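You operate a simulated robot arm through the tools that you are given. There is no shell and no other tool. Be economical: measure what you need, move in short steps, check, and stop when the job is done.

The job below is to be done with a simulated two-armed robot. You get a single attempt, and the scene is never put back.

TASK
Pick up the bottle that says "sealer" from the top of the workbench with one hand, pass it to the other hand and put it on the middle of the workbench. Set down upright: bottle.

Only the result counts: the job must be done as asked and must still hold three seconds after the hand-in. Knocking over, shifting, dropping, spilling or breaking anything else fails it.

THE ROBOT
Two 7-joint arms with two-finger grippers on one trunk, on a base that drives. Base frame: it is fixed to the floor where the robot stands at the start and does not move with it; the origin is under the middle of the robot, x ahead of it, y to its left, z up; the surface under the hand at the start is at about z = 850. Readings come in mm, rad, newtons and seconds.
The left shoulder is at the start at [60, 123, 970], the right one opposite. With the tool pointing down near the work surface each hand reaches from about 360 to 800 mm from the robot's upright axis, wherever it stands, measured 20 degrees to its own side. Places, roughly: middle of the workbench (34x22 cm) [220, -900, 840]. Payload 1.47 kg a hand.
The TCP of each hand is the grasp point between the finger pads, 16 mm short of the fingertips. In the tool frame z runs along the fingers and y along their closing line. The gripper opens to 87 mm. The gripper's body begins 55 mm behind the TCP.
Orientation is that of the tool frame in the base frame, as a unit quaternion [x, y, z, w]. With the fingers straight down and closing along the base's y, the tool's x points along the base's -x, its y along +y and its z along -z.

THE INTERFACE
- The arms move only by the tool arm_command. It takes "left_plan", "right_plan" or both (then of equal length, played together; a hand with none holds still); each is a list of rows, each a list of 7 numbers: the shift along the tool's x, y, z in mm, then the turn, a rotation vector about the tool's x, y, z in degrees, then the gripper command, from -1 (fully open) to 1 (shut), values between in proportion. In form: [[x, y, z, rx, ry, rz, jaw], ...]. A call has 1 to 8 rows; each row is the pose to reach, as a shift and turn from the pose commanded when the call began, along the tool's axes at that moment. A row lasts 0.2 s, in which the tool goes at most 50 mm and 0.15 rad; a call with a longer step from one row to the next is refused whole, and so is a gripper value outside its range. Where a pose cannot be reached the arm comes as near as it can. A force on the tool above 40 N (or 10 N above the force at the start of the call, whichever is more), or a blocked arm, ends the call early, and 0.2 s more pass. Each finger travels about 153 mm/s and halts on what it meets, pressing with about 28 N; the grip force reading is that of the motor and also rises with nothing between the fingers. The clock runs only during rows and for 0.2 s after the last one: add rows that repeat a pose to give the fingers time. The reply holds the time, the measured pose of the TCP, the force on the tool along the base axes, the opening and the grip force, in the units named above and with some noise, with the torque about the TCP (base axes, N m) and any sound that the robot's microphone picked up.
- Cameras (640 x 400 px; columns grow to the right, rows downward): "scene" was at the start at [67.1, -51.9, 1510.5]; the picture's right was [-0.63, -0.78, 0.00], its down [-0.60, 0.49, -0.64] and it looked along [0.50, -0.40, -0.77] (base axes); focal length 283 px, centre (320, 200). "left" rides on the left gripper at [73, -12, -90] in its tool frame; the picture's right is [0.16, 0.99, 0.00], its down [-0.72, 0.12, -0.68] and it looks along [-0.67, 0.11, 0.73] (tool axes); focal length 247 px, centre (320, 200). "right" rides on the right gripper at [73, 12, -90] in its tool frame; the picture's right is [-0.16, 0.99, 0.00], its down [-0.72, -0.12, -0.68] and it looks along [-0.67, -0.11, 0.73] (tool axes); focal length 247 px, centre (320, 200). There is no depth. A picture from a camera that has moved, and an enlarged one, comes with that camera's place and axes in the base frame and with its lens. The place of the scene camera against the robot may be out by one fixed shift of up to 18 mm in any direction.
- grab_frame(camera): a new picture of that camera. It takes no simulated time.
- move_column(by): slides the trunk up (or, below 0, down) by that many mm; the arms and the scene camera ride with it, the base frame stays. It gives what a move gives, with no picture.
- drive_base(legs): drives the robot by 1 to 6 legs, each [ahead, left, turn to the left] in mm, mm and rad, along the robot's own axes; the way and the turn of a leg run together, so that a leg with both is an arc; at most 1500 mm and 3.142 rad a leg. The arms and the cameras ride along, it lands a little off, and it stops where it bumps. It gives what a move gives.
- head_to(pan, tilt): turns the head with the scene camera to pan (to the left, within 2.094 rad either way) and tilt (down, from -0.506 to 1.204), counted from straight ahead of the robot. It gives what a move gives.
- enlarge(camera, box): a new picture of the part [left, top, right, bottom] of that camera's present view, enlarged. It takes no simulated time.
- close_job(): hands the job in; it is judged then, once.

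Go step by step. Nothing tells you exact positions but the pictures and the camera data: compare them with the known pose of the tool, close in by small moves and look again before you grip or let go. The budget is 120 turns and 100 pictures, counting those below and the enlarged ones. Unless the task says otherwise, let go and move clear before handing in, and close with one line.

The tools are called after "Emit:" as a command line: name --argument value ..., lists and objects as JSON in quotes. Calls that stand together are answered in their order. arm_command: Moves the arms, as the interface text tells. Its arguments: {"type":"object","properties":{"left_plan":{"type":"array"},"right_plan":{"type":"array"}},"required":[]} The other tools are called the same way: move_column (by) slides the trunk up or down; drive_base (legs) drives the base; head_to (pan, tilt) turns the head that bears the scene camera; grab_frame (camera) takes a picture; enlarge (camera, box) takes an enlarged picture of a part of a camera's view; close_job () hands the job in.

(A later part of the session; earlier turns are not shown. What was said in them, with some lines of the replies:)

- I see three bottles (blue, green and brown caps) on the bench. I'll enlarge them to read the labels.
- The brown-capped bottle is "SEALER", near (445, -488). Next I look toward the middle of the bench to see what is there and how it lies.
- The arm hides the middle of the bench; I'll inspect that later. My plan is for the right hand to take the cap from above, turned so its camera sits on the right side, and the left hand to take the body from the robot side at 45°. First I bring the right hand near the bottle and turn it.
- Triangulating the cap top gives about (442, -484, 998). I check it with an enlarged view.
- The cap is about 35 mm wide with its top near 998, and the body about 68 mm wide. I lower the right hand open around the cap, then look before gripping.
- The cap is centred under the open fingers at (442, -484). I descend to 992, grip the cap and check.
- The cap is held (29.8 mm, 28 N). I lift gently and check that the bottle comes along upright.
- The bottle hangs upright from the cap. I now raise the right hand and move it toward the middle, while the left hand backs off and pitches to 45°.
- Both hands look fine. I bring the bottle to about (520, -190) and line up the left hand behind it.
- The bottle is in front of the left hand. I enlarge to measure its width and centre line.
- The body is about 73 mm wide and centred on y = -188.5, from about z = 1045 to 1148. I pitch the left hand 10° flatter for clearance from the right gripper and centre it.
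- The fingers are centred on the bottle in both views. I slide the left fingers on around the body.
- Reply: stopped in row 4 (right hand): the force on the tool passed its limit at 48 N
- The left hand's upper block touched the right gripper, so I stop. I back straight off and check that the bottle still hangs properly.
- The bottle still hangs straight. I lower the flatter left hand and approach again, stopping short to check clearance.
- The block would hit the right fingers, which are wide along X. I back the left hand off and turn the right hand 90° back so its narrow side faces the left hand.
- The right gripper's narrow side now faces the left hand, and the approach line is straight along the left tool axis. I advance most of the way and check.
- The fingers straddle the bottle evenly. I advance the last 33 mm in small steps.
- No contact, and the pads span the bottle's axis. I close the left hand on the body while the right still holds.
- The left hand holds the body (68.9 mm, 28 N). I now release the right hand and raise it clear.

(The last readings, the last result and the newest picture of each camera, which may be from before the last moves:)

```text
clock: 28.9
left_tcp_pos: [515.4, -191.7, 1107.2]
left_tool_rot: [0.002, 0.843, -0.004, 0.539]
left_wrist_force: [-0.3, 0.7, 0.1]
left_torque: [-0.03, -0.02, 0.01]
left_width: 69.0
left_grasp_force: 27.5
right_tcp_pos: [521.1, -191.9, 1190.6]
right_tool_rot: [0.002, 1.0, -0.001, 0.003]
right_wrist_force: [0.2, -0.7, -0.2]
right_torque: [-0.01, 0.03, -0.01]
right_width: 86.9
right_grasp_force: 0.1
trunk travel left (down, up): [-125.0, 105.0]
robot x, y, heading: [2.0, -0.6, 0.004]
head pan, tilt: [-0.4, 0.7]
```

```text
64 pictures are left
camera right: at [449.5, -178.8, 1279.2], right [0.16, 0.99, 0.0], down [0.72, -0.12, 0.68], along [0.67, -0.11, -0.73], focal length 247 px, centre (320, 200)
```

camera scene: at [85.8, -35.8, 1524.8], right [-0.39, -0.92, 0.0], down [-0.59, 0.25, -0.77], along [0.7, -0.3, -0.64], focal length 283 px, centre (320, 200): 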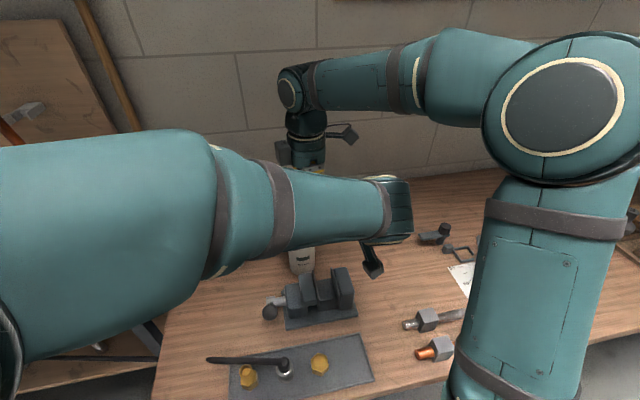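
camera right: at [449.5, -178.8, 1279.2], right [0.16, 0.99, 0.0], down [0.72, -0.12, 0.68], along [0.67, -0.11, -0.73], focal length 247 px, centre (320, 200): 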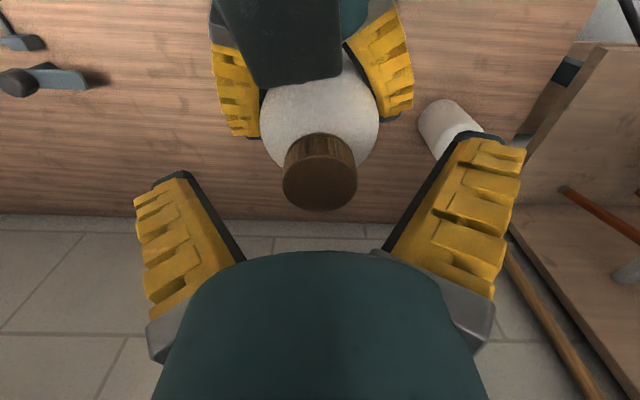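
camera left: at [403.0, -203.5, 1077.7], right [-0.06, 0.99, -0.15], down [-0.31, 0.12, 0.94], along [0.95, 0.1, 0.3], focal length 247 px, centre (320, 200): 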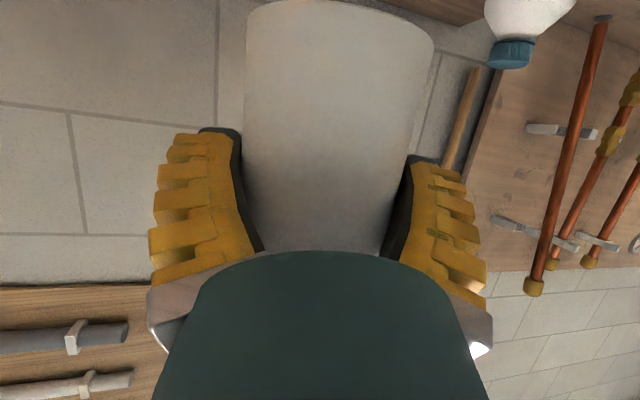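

Emit:
arm_command --right_plan '[[0, 0, -15, 0, 0, 0, -1], [0, 0, -35, 0, 0, 0, -1], [0, 0, -55, 0, 0, 0, -1], [0, 0, -75, 0, 0, 0, -1], [0, -30, -85, 0, 0, 0, -1], [0, -60, -85, 0, 0, 0, -1], [0, -90, -85, 0, 0, 0, -1], [0, -120, -85, 0, 0, 0, -1]]'

Emit:
grab_frame --camera "right"

Emit:
grab_frame --camera "left"

Emit:
grab_frame --camera "scene"

```text
clock: 30.7
left_tcp_pos: [515.7, -192.7, 1107.1]
left_tool_rot: [0.0, 0.842, -0.002, 0.539]
left_wrist_force: [0.6, 0.0, -1.0]
left_torque: [-0.01, 0.03, -0.01]
left_width: 68.9
left_grasp_force: 28.2
right_tcp_pos: [521.3, -311.5, 1274.5]
right_tool_rot: [0.001, 1.0, -0.001, 0.002]
right_wrist_force: [0.0, -0.7, 0.1]
right_torque: [0.04, 0.0, 0.0]
right_width: 86.9
right_grasp_force: 0.1
trunk travel left (down, up): [-125.0, 105.0]
robot x, y, heading: [0.9, -1.3, -0.002]
head pan, tilt: [-0.4, 0.7]
```

```text
63 pictures are left
camera right: at [449.0, -298.7, 1364.5], right [0.16, 0.99, 0.0], down [0.72, -0.12, 0.68], along [0.68, -0.11, -0.73], focal length 247 px, centre (320, 200)
```

right: 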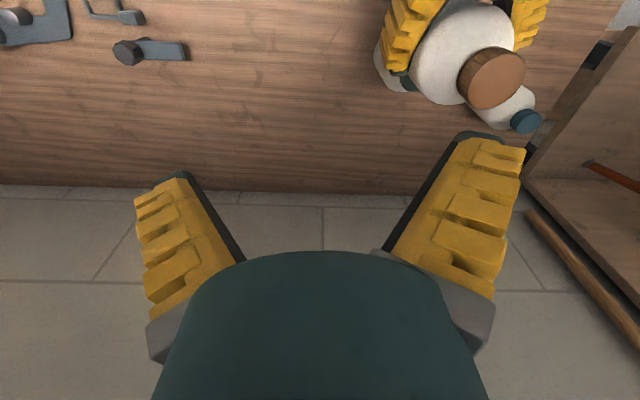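

```text
62 pictures are left
camera left: at [402.8, -204.1, 1077.7], right [-0.06, 0.99, -0.15], down [-0.31, 0.12, 0.94], along [0.95, 0.1, 0.3], focal length 247 px, centre (320, 200)
```

left: 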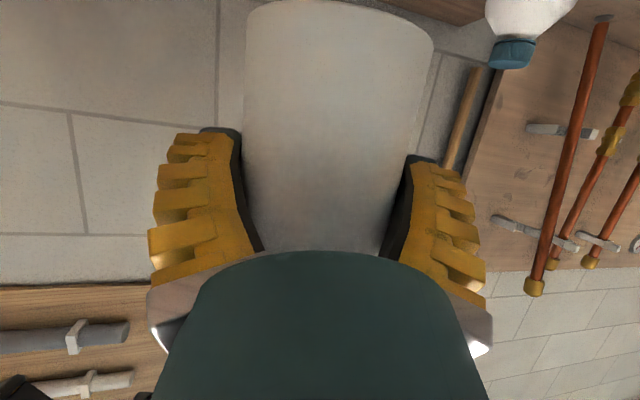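

```text
61 pictures are left
camera scene: at [86.1, -37.0, 1524.7], right [-0.39, -0.92, 0.0], down [-0.59, 0.25, -0.76], along [0.7, -0.3, -0.64], focal length 283 px, centre (320, 200)
```

scene: 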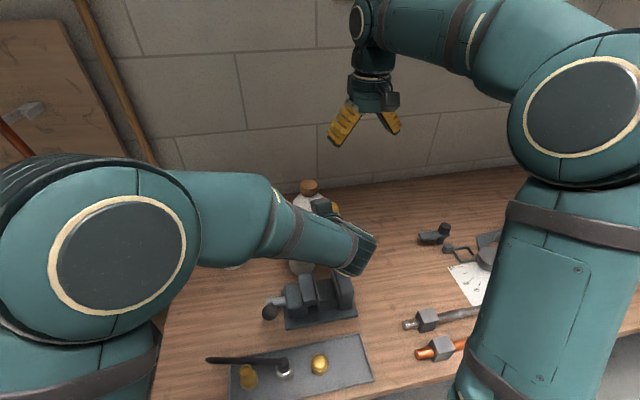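

The left hand holds the bottle securely and upright. I now back the robot away from the bench and turn it square to the bench.

Emit:
drive_base --legs '[[-250, 0, 0], [0, 0, -0.22]]'

Emit:
head_to --pan -0.9 --tilt 0.6

Emit:
grab_frame --camera "scene"

```text
clock: 33.3
left_tcp_pos: [213.3, -301.0, 1105.0]
left_tool_rot: [0.095, 0.837, -0.063, 0.535]
left_wrist_force: [-0.4, -0.3, -0.1]
left_torque: [0.01, 0.03, -0.03]
left_width: 69.1
left_grasp_force: 28.0
right_tcp_pos: [191.8, -419.4, 1273.8]
right_tool_rot: [0.114, 0.994, -0.002, 0.002]
right_wrist_force: [-0.4, 0.2, 0.0]
right_torque: [0.02, 0.0, 0.0]
right_width: 87.2
right_grasp_force: 0.0
trunk travel left (down, up): [-125.0, 105.0]
robot x, y, heading: [-246.3, 2.3, -0.226]
head pan, tilt: [-0.4, 0.7]
```

```text
clock: 34.3
left_tcp_pos: [211.6, -300.3, 1106.2]
left_tool_rot: [0.096, 0.837, -0.064, 0.535]
left_wrist_force: [-0.4, 0.6, 0.3]
left_torque: [0.04, 0.03, 0.03]
left_width: 69.1
left_grasp_force: 27.7
right_tcp_pos: [191.7, -418.5, 1275.5]
right_tool_rot: [0.113, 0.994, -0.002, 0.003]
right_wrist_force: [0.1, 0.7, 0.7]
right_torque: [0.02, -0.03, 0.02]
right_width: 86.9
right_grasp_force: 0.2
trunk travel left (down, up): [-125.0, 105.0]
robot x, y, heading: [-245.0, 3.6, -0.226]
head pan, tilt: [-0.901, 0.6]
```

```text
60 pictures are left
camera scene: at [-201.9, -85.0, 1533.4], right [-0.9, -0.43, 0.0], down [-0.24, 0.51, -0.82], along [0.36, -0.74, -0.57], focal length 283 px, centre (320, 200)
```

scene: 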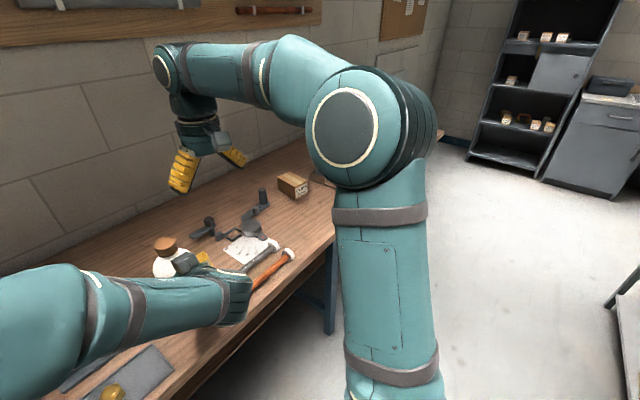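

The floor to the right is clear. I strafe right along the bench by 585 mm and then look.

Emit:
drive_base --legs '[[0, -585, 0]]'

Emit:
head_to --pan -0.2 --tilt 0.7

Emit:
grab_frame --camera "scene"

Emit:
grab_frame --camera "right"

```text
clock: 39.9
left_tcp_pos: [82.5, -871.5, 1107.2]
left_tool_rot: [0.095, 0.837, -0.064, 0.535]
left_wrist_force: [0.4, 0.1, 0.1]
left_torque: [0.02, 0.04, 0.02]
left_width: 68.7
left_grasp_force: 28.3
right_tcp_pos: [62.0, -988.0, 1273.7]
right_tool_rot: [0.115, 0.993, -0.002, 0.003]
right_wrist_force: [-0.2, 0.0, -0.2]
right_torque: [-0.01, 0.01, 0.01]
right_width: 86.9
right_grasp_force: 0.0
trunk travel left (down, up): [-125.0, 105.0]
robot x, y, heading: [-377.3, -568.5, -0.221]
head pan, tilt: [-0.901, 0.6]
```

```text
clock: 40.9
left_tcp_pos: [81.8, -871.3, 1106.9]
left_tool_rot: [0.096, 0.837, -0.064, 0.535]
left_wrist_force: [0.3, 0.1, 0.3]
left_torque: [-0.01, 0.04, 0.0]
left_width: 68.4
left_grasp_force: 27.7
right_tcp_pos: [61.5, -988.2, 1274.3]
right_tool_rot: [0.115, 0.993, -0.002, 0.002]
right_wrist_force: [-0.1, 0.5, -0.1]
right_torque: [0.02, 0.02, 0.0]
right_width: 87.0
right_grasp_force: 0.1
trunk travel left (down, up): [-125.0, 105.0]
robot x, y, heading: [-372.5, -568.0, -0.225]
head pan, tilt: [-0.201, 0.7]
```

```text
59 pictures are left
camera scene: at [-292.8, -609.3, 1524.8], right [-0.41, -0.91, 0.0], down [-0.59, 0.27, -0.76], along [0.7, -0.32, -0.64], focal length 283 px, centre (320, 200)
```

scene: 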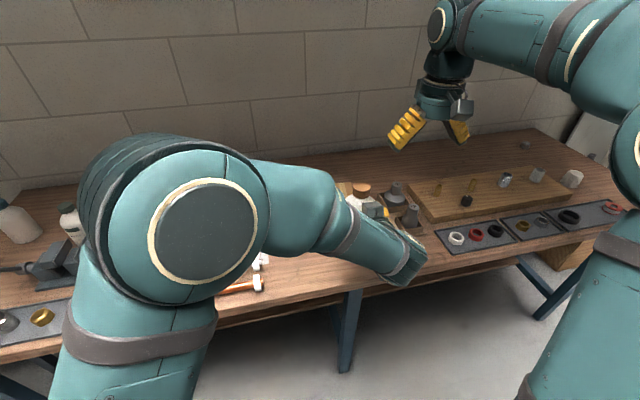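

```text
58 pictures are left
camera right: at [-6.8, -959.0, 1364.5], right [0.38, 0.93, 0.0], down [0.68, -0.27, 0.68], along [0.63, -0.26, -0.73], focal length 247 px, centre (320, 200)
```

right: 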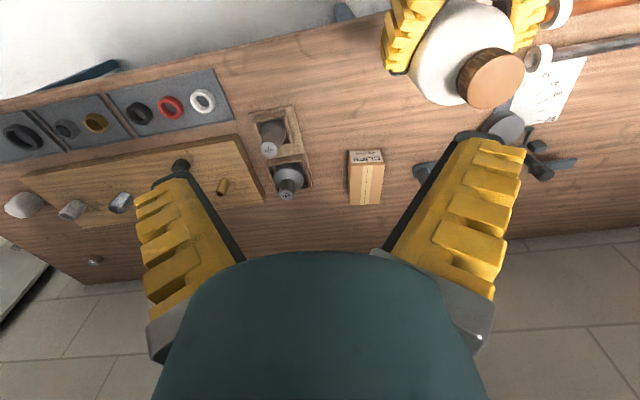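

The middle of the bench at (220, -900) is free, between the clips box, the hammers and the flask tray. I drive forward about 135 mm so that the bottle is above it.

Emit:
drive_base --legs '[[135, 2, 0]]'

Emit:
grab_frame --camera "scene"

Emit:
grab_frame --camera "right"

Emit:
grab_frame --camera "left"

```text
clock: 42.2
left_tcp_pos: [213.4, -899.0, 1106.7]
left_tool_rot: [0.096, 0.837, -0.063, 0.535]
left_wrist_force: [0.5, 0.5, -4.7]
left_torque: [0.03, 0.06, 0.0]
left_width: 68.8
left_grasp_force: 27.9
right_tcp_pos: [192.9, -1016.9, 1273.9]
right_tool_rot: [0.115, 0.993, -0.001, 0.001]
right_wrist_force: [0.8, 0.5, 0.3]
right_torque: [0.0, 0.03, -0.01]
right_width: 87.0
right_grasp_force: 0.1
trunk travel left (down, up): [-125.0, 105.0]
robot x, y, heading: [-245.8, -599.8, -0.226]
head pan, tilt: [-0.201, 0.7]
```

```text
57 pictures are left
camera scene: at [-160.2, -637.9, 1524.7], right [-0.41, -0.91, 0.0], down [-0.59, 0.27, -0.76], along [0.7, -0.32, -0.65], focal length 283 px, centre (320, 200)
```

scene: 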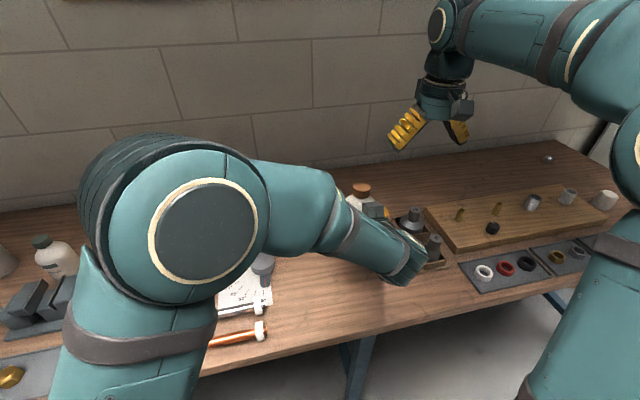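

```text
56 pictures are left
camera right: at [125.3, -987.8, 1363.9], right [0.38, 0.93, 0.0], down [0.68, -0.28, 0.68], along [0.63, -0.26, -0.73], focal length 247 px, centre (320, 200)
```

right: 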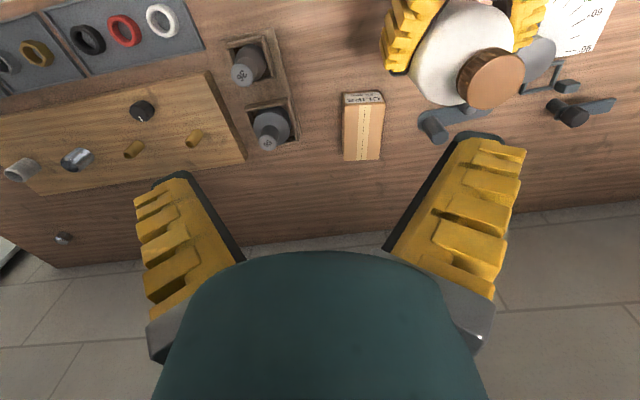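

```text
55 pictures are left
camera left: at [101.4, -885.8, 1077.3], right [0.16, 0.98, -0.15], down [-0.28, 0.19, 0.94], along [0.95, -0.11, 0.3], focal length 247 px, centre (320, 200)
```

left: 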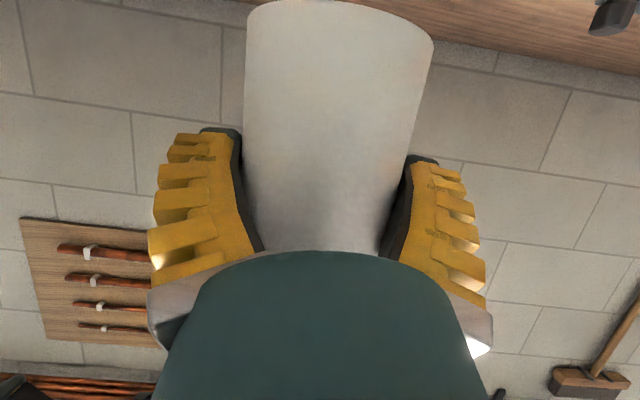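

The landing spot is clear on all sides. I lower the trunk by 120 mm, which leaves the bottle roughly 70 mm above the bench.

Emit:
move_column --by -120

Emit:
grab_frame --camera "scene"

Emit:
grab_frame --camera "left"

Emit:
grab_frame --camera "right"

```text
clock: 43.8
left_tcp_pos: [213.1, -899.5, 987.1]
left_tool_rot: [0.096, 0.837, -0.064, 0.535]
left_wrist_force: [-0.3, -0.7, -4.4]
left_torque: [0.0, 0.04, 0.03]
left_width: 68.5
left_grasp_force: 28.2
right_tcp_pos: [190.8, -1016.0, 1154.3]
right_tool_rot: [0.114, 0.994, -0.002, 0.002]
right_wrist_force: [-0.3, -0.4, 0.7]
right_torque: [0.01, 0.04, 0.02]
right_width: 86.8
right_grasp_force: 0.0
trunk travel left (down, up): [-5.0, 225.0]
robot x, y, heading: [-247.9, -593.8, -0.232]
head pan, tilt: [-0.201, 0.7]
```

```text
54 pictures are left
camera scene: at [-161.9, -637.3, 1404.9], right [-0.41, -0.91, 0.0], down [-0.59, 0.27, -0.76], along [0.7, -0.32, -0.64], focal length 283 px, centre (320, 200)
```

scene: 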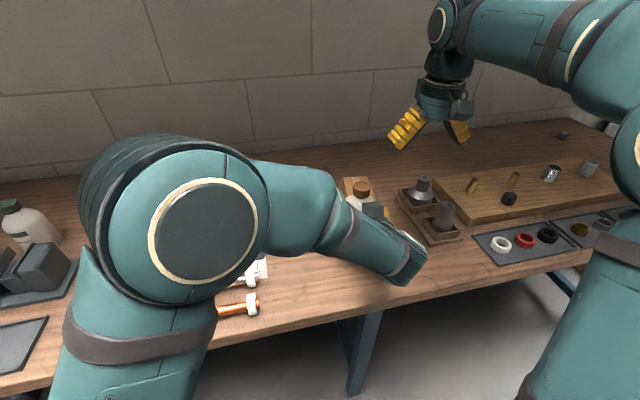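

```text
53 pictures are left
camera left: at [100.3, -885.5, 958.0], right [0.16, 0.98, -0.15], down [-0.28, 0.19, 0.94], along [0.95, -0.11, 0.3], focal length 247 px, centre (320, 200)
```

left: 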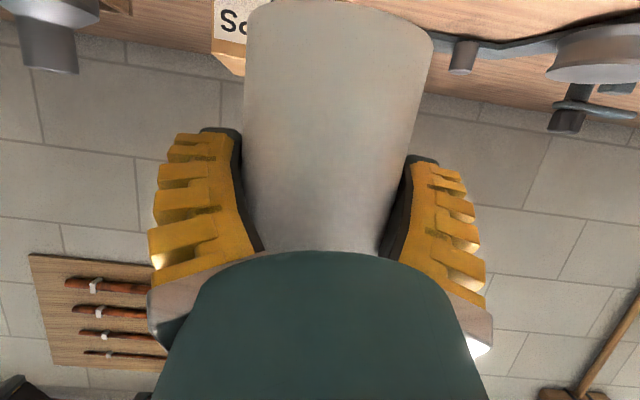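

```text
52 pictures are left
camera right: at [123.9, -987.3, 1244.7], right [0.38, 0.93, 0.0], down [0.68, -0.27, 0.68], along [0.63, -0.26, -0.73], focal length 247 px, centre (320, 200)
```

right: 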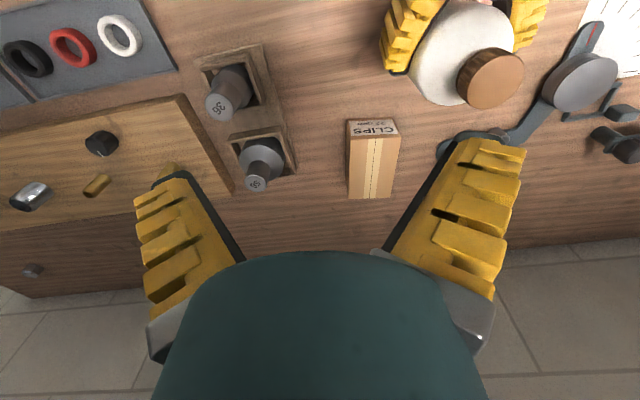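

The bottle is upright and over clear wood. I lower it 60 mm with the arm, straight down.

Emit:
arm_command --left_plan '[[9.1, 0, 4.2, 0, 0, 0, 1], [18.2, 0, 8.4, 0, 0, 0, 1], [27.2, 0, 12.6, 0, 0, 0, 1], [36.3, 0, 16.8, 0, 0, 0, 1], [45.4, 0, 21, 0, 0, 0, 1], [54.5, 0, 25.1, 0, 0, 0, 1], [54.5, 0, 25.1, 0, 0, 0, 1]]'

Emit:
grab_frame --camera "left"

Emit:
grab_frame --camera "right"

Emit:
grab_frame --camera "scene"

```text
clock: 45.4
left_tcp_pos: [212.9, -898.5, 927.3]
left_tool_rot: [0.096, 0.837, -0.064, 0.535]
left_wrist_force: [-1.4, -1.0, -3.2]
left_torque: [0.02, 0.04, 0.0]
left_width: 68.9
left_grasp_force: 28.0
right_tcp_pos: [191.3, -1015.9, 1153.9]
right_tool_rot: [0.113, 0.994, -0.002, 0.002]
right_wrist_force: [0.3, 0.8, 0.8]
right_torque: [0.01, 0.02, -0.01]
right_width: 87.1
right_grasp_force: 0.1
trunk travel left (down, up): [-5.0, 225.0]
robot x, y, heading: [-248.2, -596.8, -0.23]
head pan, tilt: [-0.201, 0.7]
```

```text
51 pictures are left
camera left: at [100.4, -885.6, 897.6], right [0.16, 0.98, -0.15], down [-0.28, 0.19, 0.94], along [0.95, -0.11, 0.3], focal length 247 px, centre (320, 200)
```

left: 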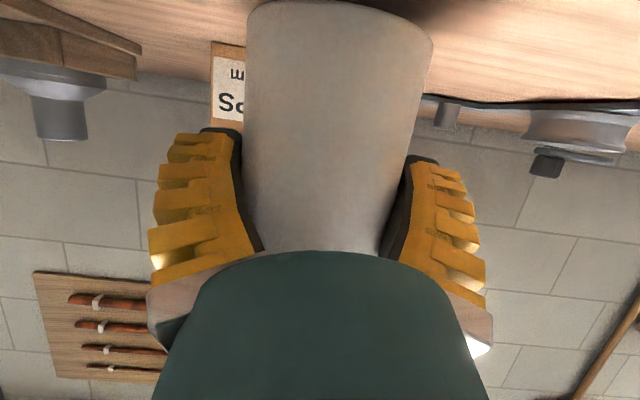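

```text
50 pictures are left
camera right: at [124.0, -987.4, 1244.5], right [0.38, 0.93, 0.0], down [0.68, -0.27, 0.68], along [0.63, -0.26, -0.73], focal length 247 px, centre (320, 200)
```

right: 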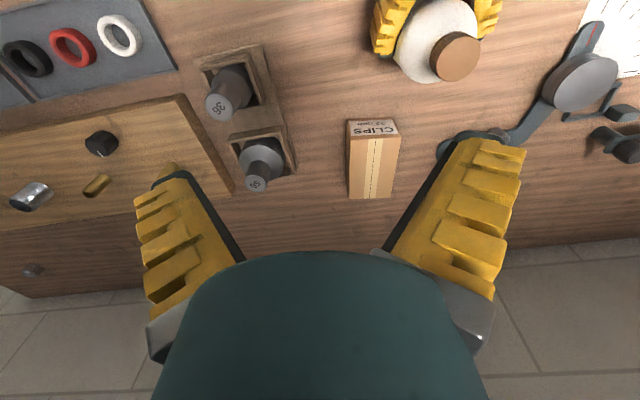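

```text
49 pictures are left
camera scene: at [-161.7, -637.4, 1404.8], right [-0.41, -0.91, 0.0], down [-0.59, 0.27, -0.76], along [0.7, -0.32, -0.64], focal length 283 px, centre (320, 200)
```

scene: 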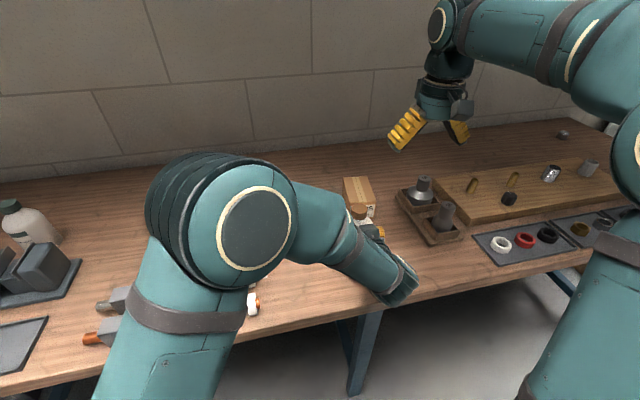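

About 17 mm should remain. I lower slowly in small steps and watch the force for touch.

Emit:
arm_command --left_plan '[[3.6, 0, 1.7, 0, 0, 0, 1], [7.3, 0, 3.4, 0, 0, 0, 1], [10.9, 0, 5, 0, 0, 0, 1], [10.9, 0, 5, 0, 0, 0, 1]]'

Emit:
arm_command --left_plan '[[1.4, 0, 0.6, 0, 0, 0, 1], [2.7, 0, 1.3, 0, 0, 0, 1], [2.7, 0, 1.3, 0, 0, 0, 1]]'

Emit:
grab_frame --camera "left"

```text
clock: 46.4
left_tcp_pos: [213.4, -899.4, 914.9]
left_tool_rot: [0.097, 0.837, -0.065, 0.535]
left_wrist_force: [0.1, -0.1, -3.2]
left_torque: [0.0, 0.05, 0.01]
left_width: 68.4
left_grasp_force: 28.1
right_tcp_pos: [192.3, -1016.7, 1153.5]
right_tool_rot: [0.114, 0.993, -0.003, 0.003]
right_wrist_force: [-0.5, 1.1, 0.1]
right_torque: [0.0, -0.05, 0.02]
right_width: 86.8
right_grasp_force: 0.1
trunk travel left (down, up): [-5.0, 225.0]
robot x, y, heading: [-245.0, -594.0, -0.224]
head pan, tilt: [-0.201, 0.7]
```

```text
clock: 47.1
left_tcp_pos: [212.9, -898.4, 913.7]
left_tool_rot: [0.095, 0.836, -0.064, 0.537]
left_wrist_force: [-1.4, -0.3, 4.2]
left_torque: [0.02, -0.25, 0.01]
left_width: 68.6
left_grasp_force: 27.5
right_tcp_pos: [191.6, -1015.7, 1155.0]
right_tool_rot: [0.114, 0.993, -0.002, 0.002]
right_wrist_force: [0.2, -0.3, -0.3]
right_torque: [0.0, 0.02, 0.03]
right_width: 86.9
right_grasp_force: 0.1
trunk travel left (down, up): [-5.0, 225.0]
robot x, y, heading: [-245.9, -597.5, -0.232]
head pan, tilt: [-0.201, 0.7]
```

```text
48 pictures are left
camera left: at [100.2, -885.7, 883.4], right [0.16, 0.98, -0.15], down [-0.28, 0.19, 0.94], along [0.95, -0.11, 0.3], focal length 247 px, centre (320, 200)
```

left: 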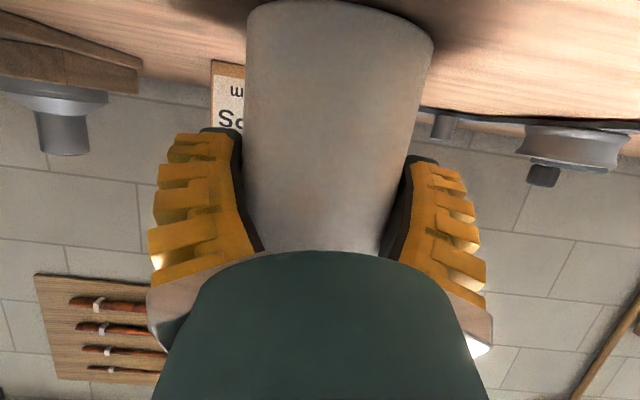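

The force reversed to +4 N and its torque places the contact under the bottle, so it is standing. I press 1 mm more and see how the load sits.

Emit:
arm_command --left_plan '[[0.9, 0, 0.4, 0, 0, 0, 1], [0.9, 0, 0.4, 0, 0, 0, 1]]'

Emit:
enlarge --camera "right" --box '[340, 0, 540, 125]'

```text
clock: 47.8
left_tcp_pos: [211.1, -900.2, 912.4]
left_tool_rot: [0.095, 0.836, -0.064, 0.536]
left_wrist_force: [-1.8, 0.8, 13.1]
left_torque: [0.06, -0.41, 0.07]
left_width: 68.7
left_grasp_force: 28.5
right_tcp_pos: [190.6, -1015.6, 1154.4]
right_tool_rot: [0.115, 0.993, -0.002, 0.001]
right_wrist_force: [-1.1, -0.1, 0.3]
right_torque: [-0.01, 0.0, -0.01]
right_width: 86.7
right_grasp_force: 0.0
trunk travel left (down, up): [-5.0, 225.0]
robot x, y, heading: [-243.6, -594.1, -0.225]
head pan, tilt: [-0.201, 0.7]
```

```text
3.20 times, centred on (440, 62) of right
camera zoom: at [122.9, -986.8, 1245.1], right [0.38, 0.93, 0.0], down [0.68, -0.27, 0.68], along [0.63, -0.26, -0.73], focal length 790 px, centre (-64, 640)
```

zoom: 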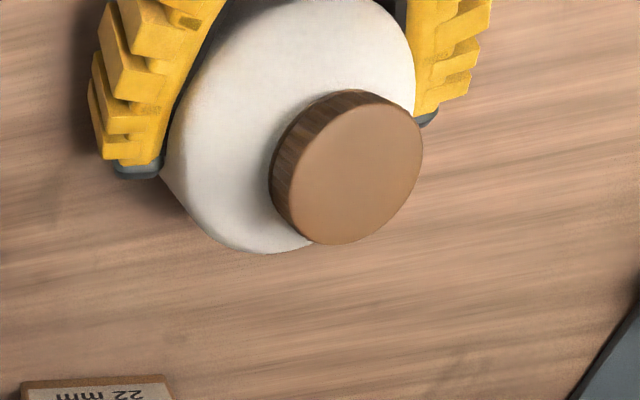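

The bottle stands on the bench with its load near the middle. I ease off 0.5 mm and open the left hand.

Emit:
arm_command --left_plan '[[-0.6, 0, -0.3, 0, 0, 0, 1], [-0.6, 0, -0.3, 0, 0, 0, 0.55], [-0.6, 0, -0.3, 0, 0, 0, -0.7], [-0.6, 0, -0.3, 0, 0, 0, -1], [-0.6, 0, -0.3, 0, 0, 0, -1]]'

Emit:
grab_frame --camera "left"

Emit:
grab_frame --camera "right"

```text
clock: 49.0
left_tcp_pos: [211.9, -898.7, 910.9]
left_tool_rot: [0.096, 0.837, -0.063, 0.535]
left_wrist_force: [-0.4, -0.5, 0.2]
left_torque: [0.01, -0.01, 0.01]
left_width: 86.8
left_grasp_force: 0.1
right_tcp_pos: [191.6, -1016.5, 1153.8]
right_tool_rot: [0.114, 0.993, -0.002, 0.003]
right_wrist_force: [0.6, -0.1, 0.7]
right_torque: [-0.01, -0.02, 0.01]
right_width: 86.9
right_grasp_force: 0.0
trunk travel left (down, up): [-5.0, 225.0]
robot x, y, heading: [-245.1, -595.8, -0.223]
head pan, tilt: [-0.201, 0.7]
```

```text
46 pictures are left
camera left: at [100.0, -885.5, 882.2], right [0.16, 0.98, -0.15], down [-0.28, 0.19, 0.94], along [0.95, -0.11, 0.3], focal length 247 px, centre (320, 200)
```

left: 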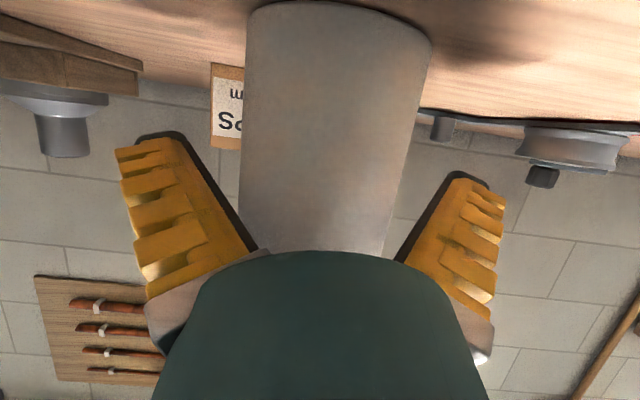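

```text
45 pictures are left
camera right: at [123.7, -987.2, 1244.6], right [0.38, 0.93, 0.0], down [0.68, -0.27, 0.68], along [0.63, -0.26, -0.73], focal length 247 px, centre (320, 200)
```

right: 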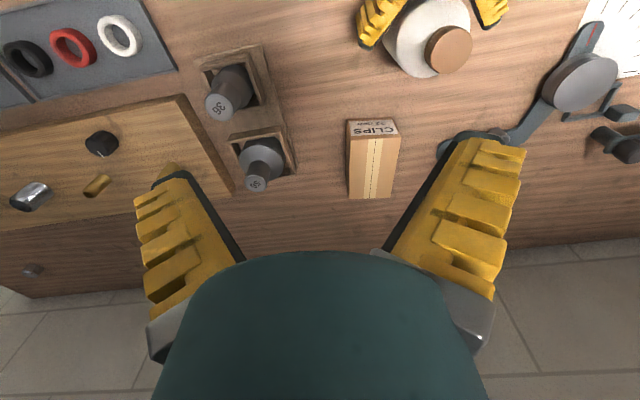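

Released, and the bottle stays put. I retract the left hand straight back along its fingers.

Emit:
arm_command --left_plan '[[0, 0, -12, 0, 0, 0, -1], [0, 0, -30, 0, 0, 0, -1], [0, 0, -50, 0, 0, 0, -1], [0, 0, -72, 0, 0, 0, -1], [0, 0, -95, 0, 0, 0, -1], [0, 0, -120, 0, 0, 0, -1], [0, 0, -120, 0, 0, 0, -1]]'

Emit:
grab_frame --camera "left"

Emit:
grab_frame --camera "scene"

Emit:
grab_frame --camera "right"

```text
clock: 50.5
left_tcp_pos: [106.0, -874.1, 962.8]
left_tool_rot: [0.096, 0.837, -0.064, 0.535]
left_wrist_force: [-0.1, -0.7, 0.0]
left_torque: [-0.02, -0.04, -0.02]
left_width: 87.0
left_grasp_force: 0.0
right_tcp_pos: [191.5, -1015.9, 1154.1]
right_tool_rot: [0.114, 0.993, -0.002, 0.003]
right_wrist_force: [-0.1, 0.9, -0.5]
right_torque: [-0.04, 0.02, 0.01]
right_width: 87.1
right_grasp_force: 0.2
trunk travel left (down, up): [-5.0, 225.0]
robot x, y, heading: [-247.8, -599.3, -0.225]
head pan, tilt: [-0.201, 0.7]
```

```text
44 pictures are left
camera left: at [-5.9, -859.9, 932.8], right [0.16, 0.98, -0.15], down [-0.28, 0.19, 0.94], along [0.95, -0.11, 0.3], focal length 247 px, centre (320, 200)
```

left: 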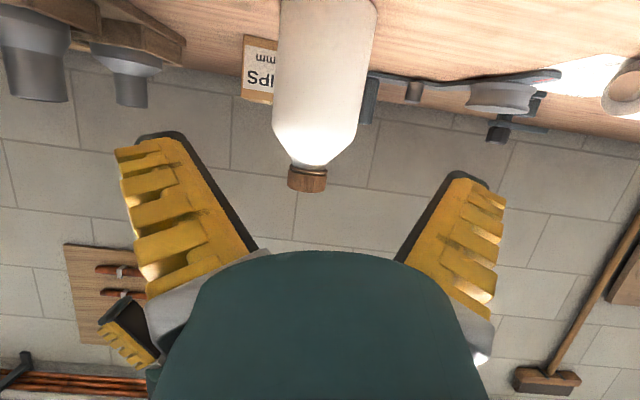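

```text
43 pictures are left
camera scene: at [-161.7, -637.3, 1404.7], right [-0.41, -0.91, 0.0], down [-0.59, 0.27, -0.76], along [0.7, -0.32, -0.64], focal length 283 px, centre (320, 200)
```

scene: 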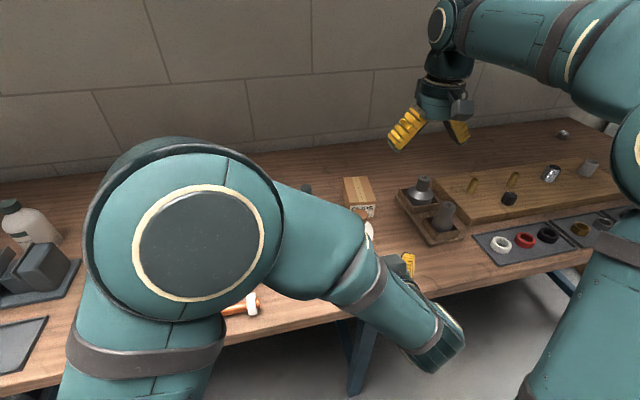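

```text
42 pictures are left
camera right: at [124.0, -987.4, 1244.5], right [0.38, 0.93, 0.0], down [0.68, -0.27, 0.68], along [0.63, -0.26, -0.73], focal length 247 px, centre (320, 200)
```

right: 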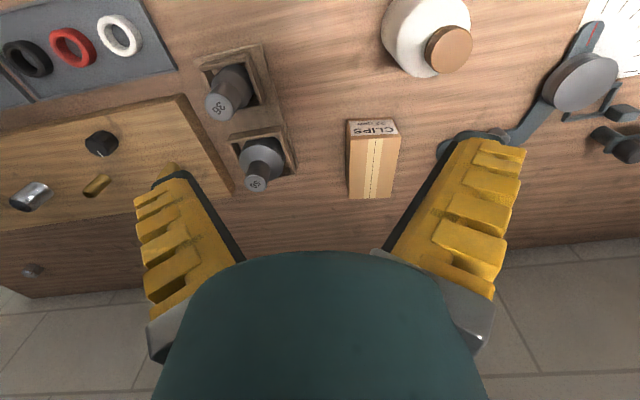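

The sealer bottle stands upright and free at about (220, -900), both hands are empty and clear, and nothing else looks disturbed, so I hand in.

Emit:
close_job

```text
The job is handed in.
```

The right hand picked up the sealer bottle and passed it to the left, which set it down upright on the middle of the workbench; both hands are empty and clear.
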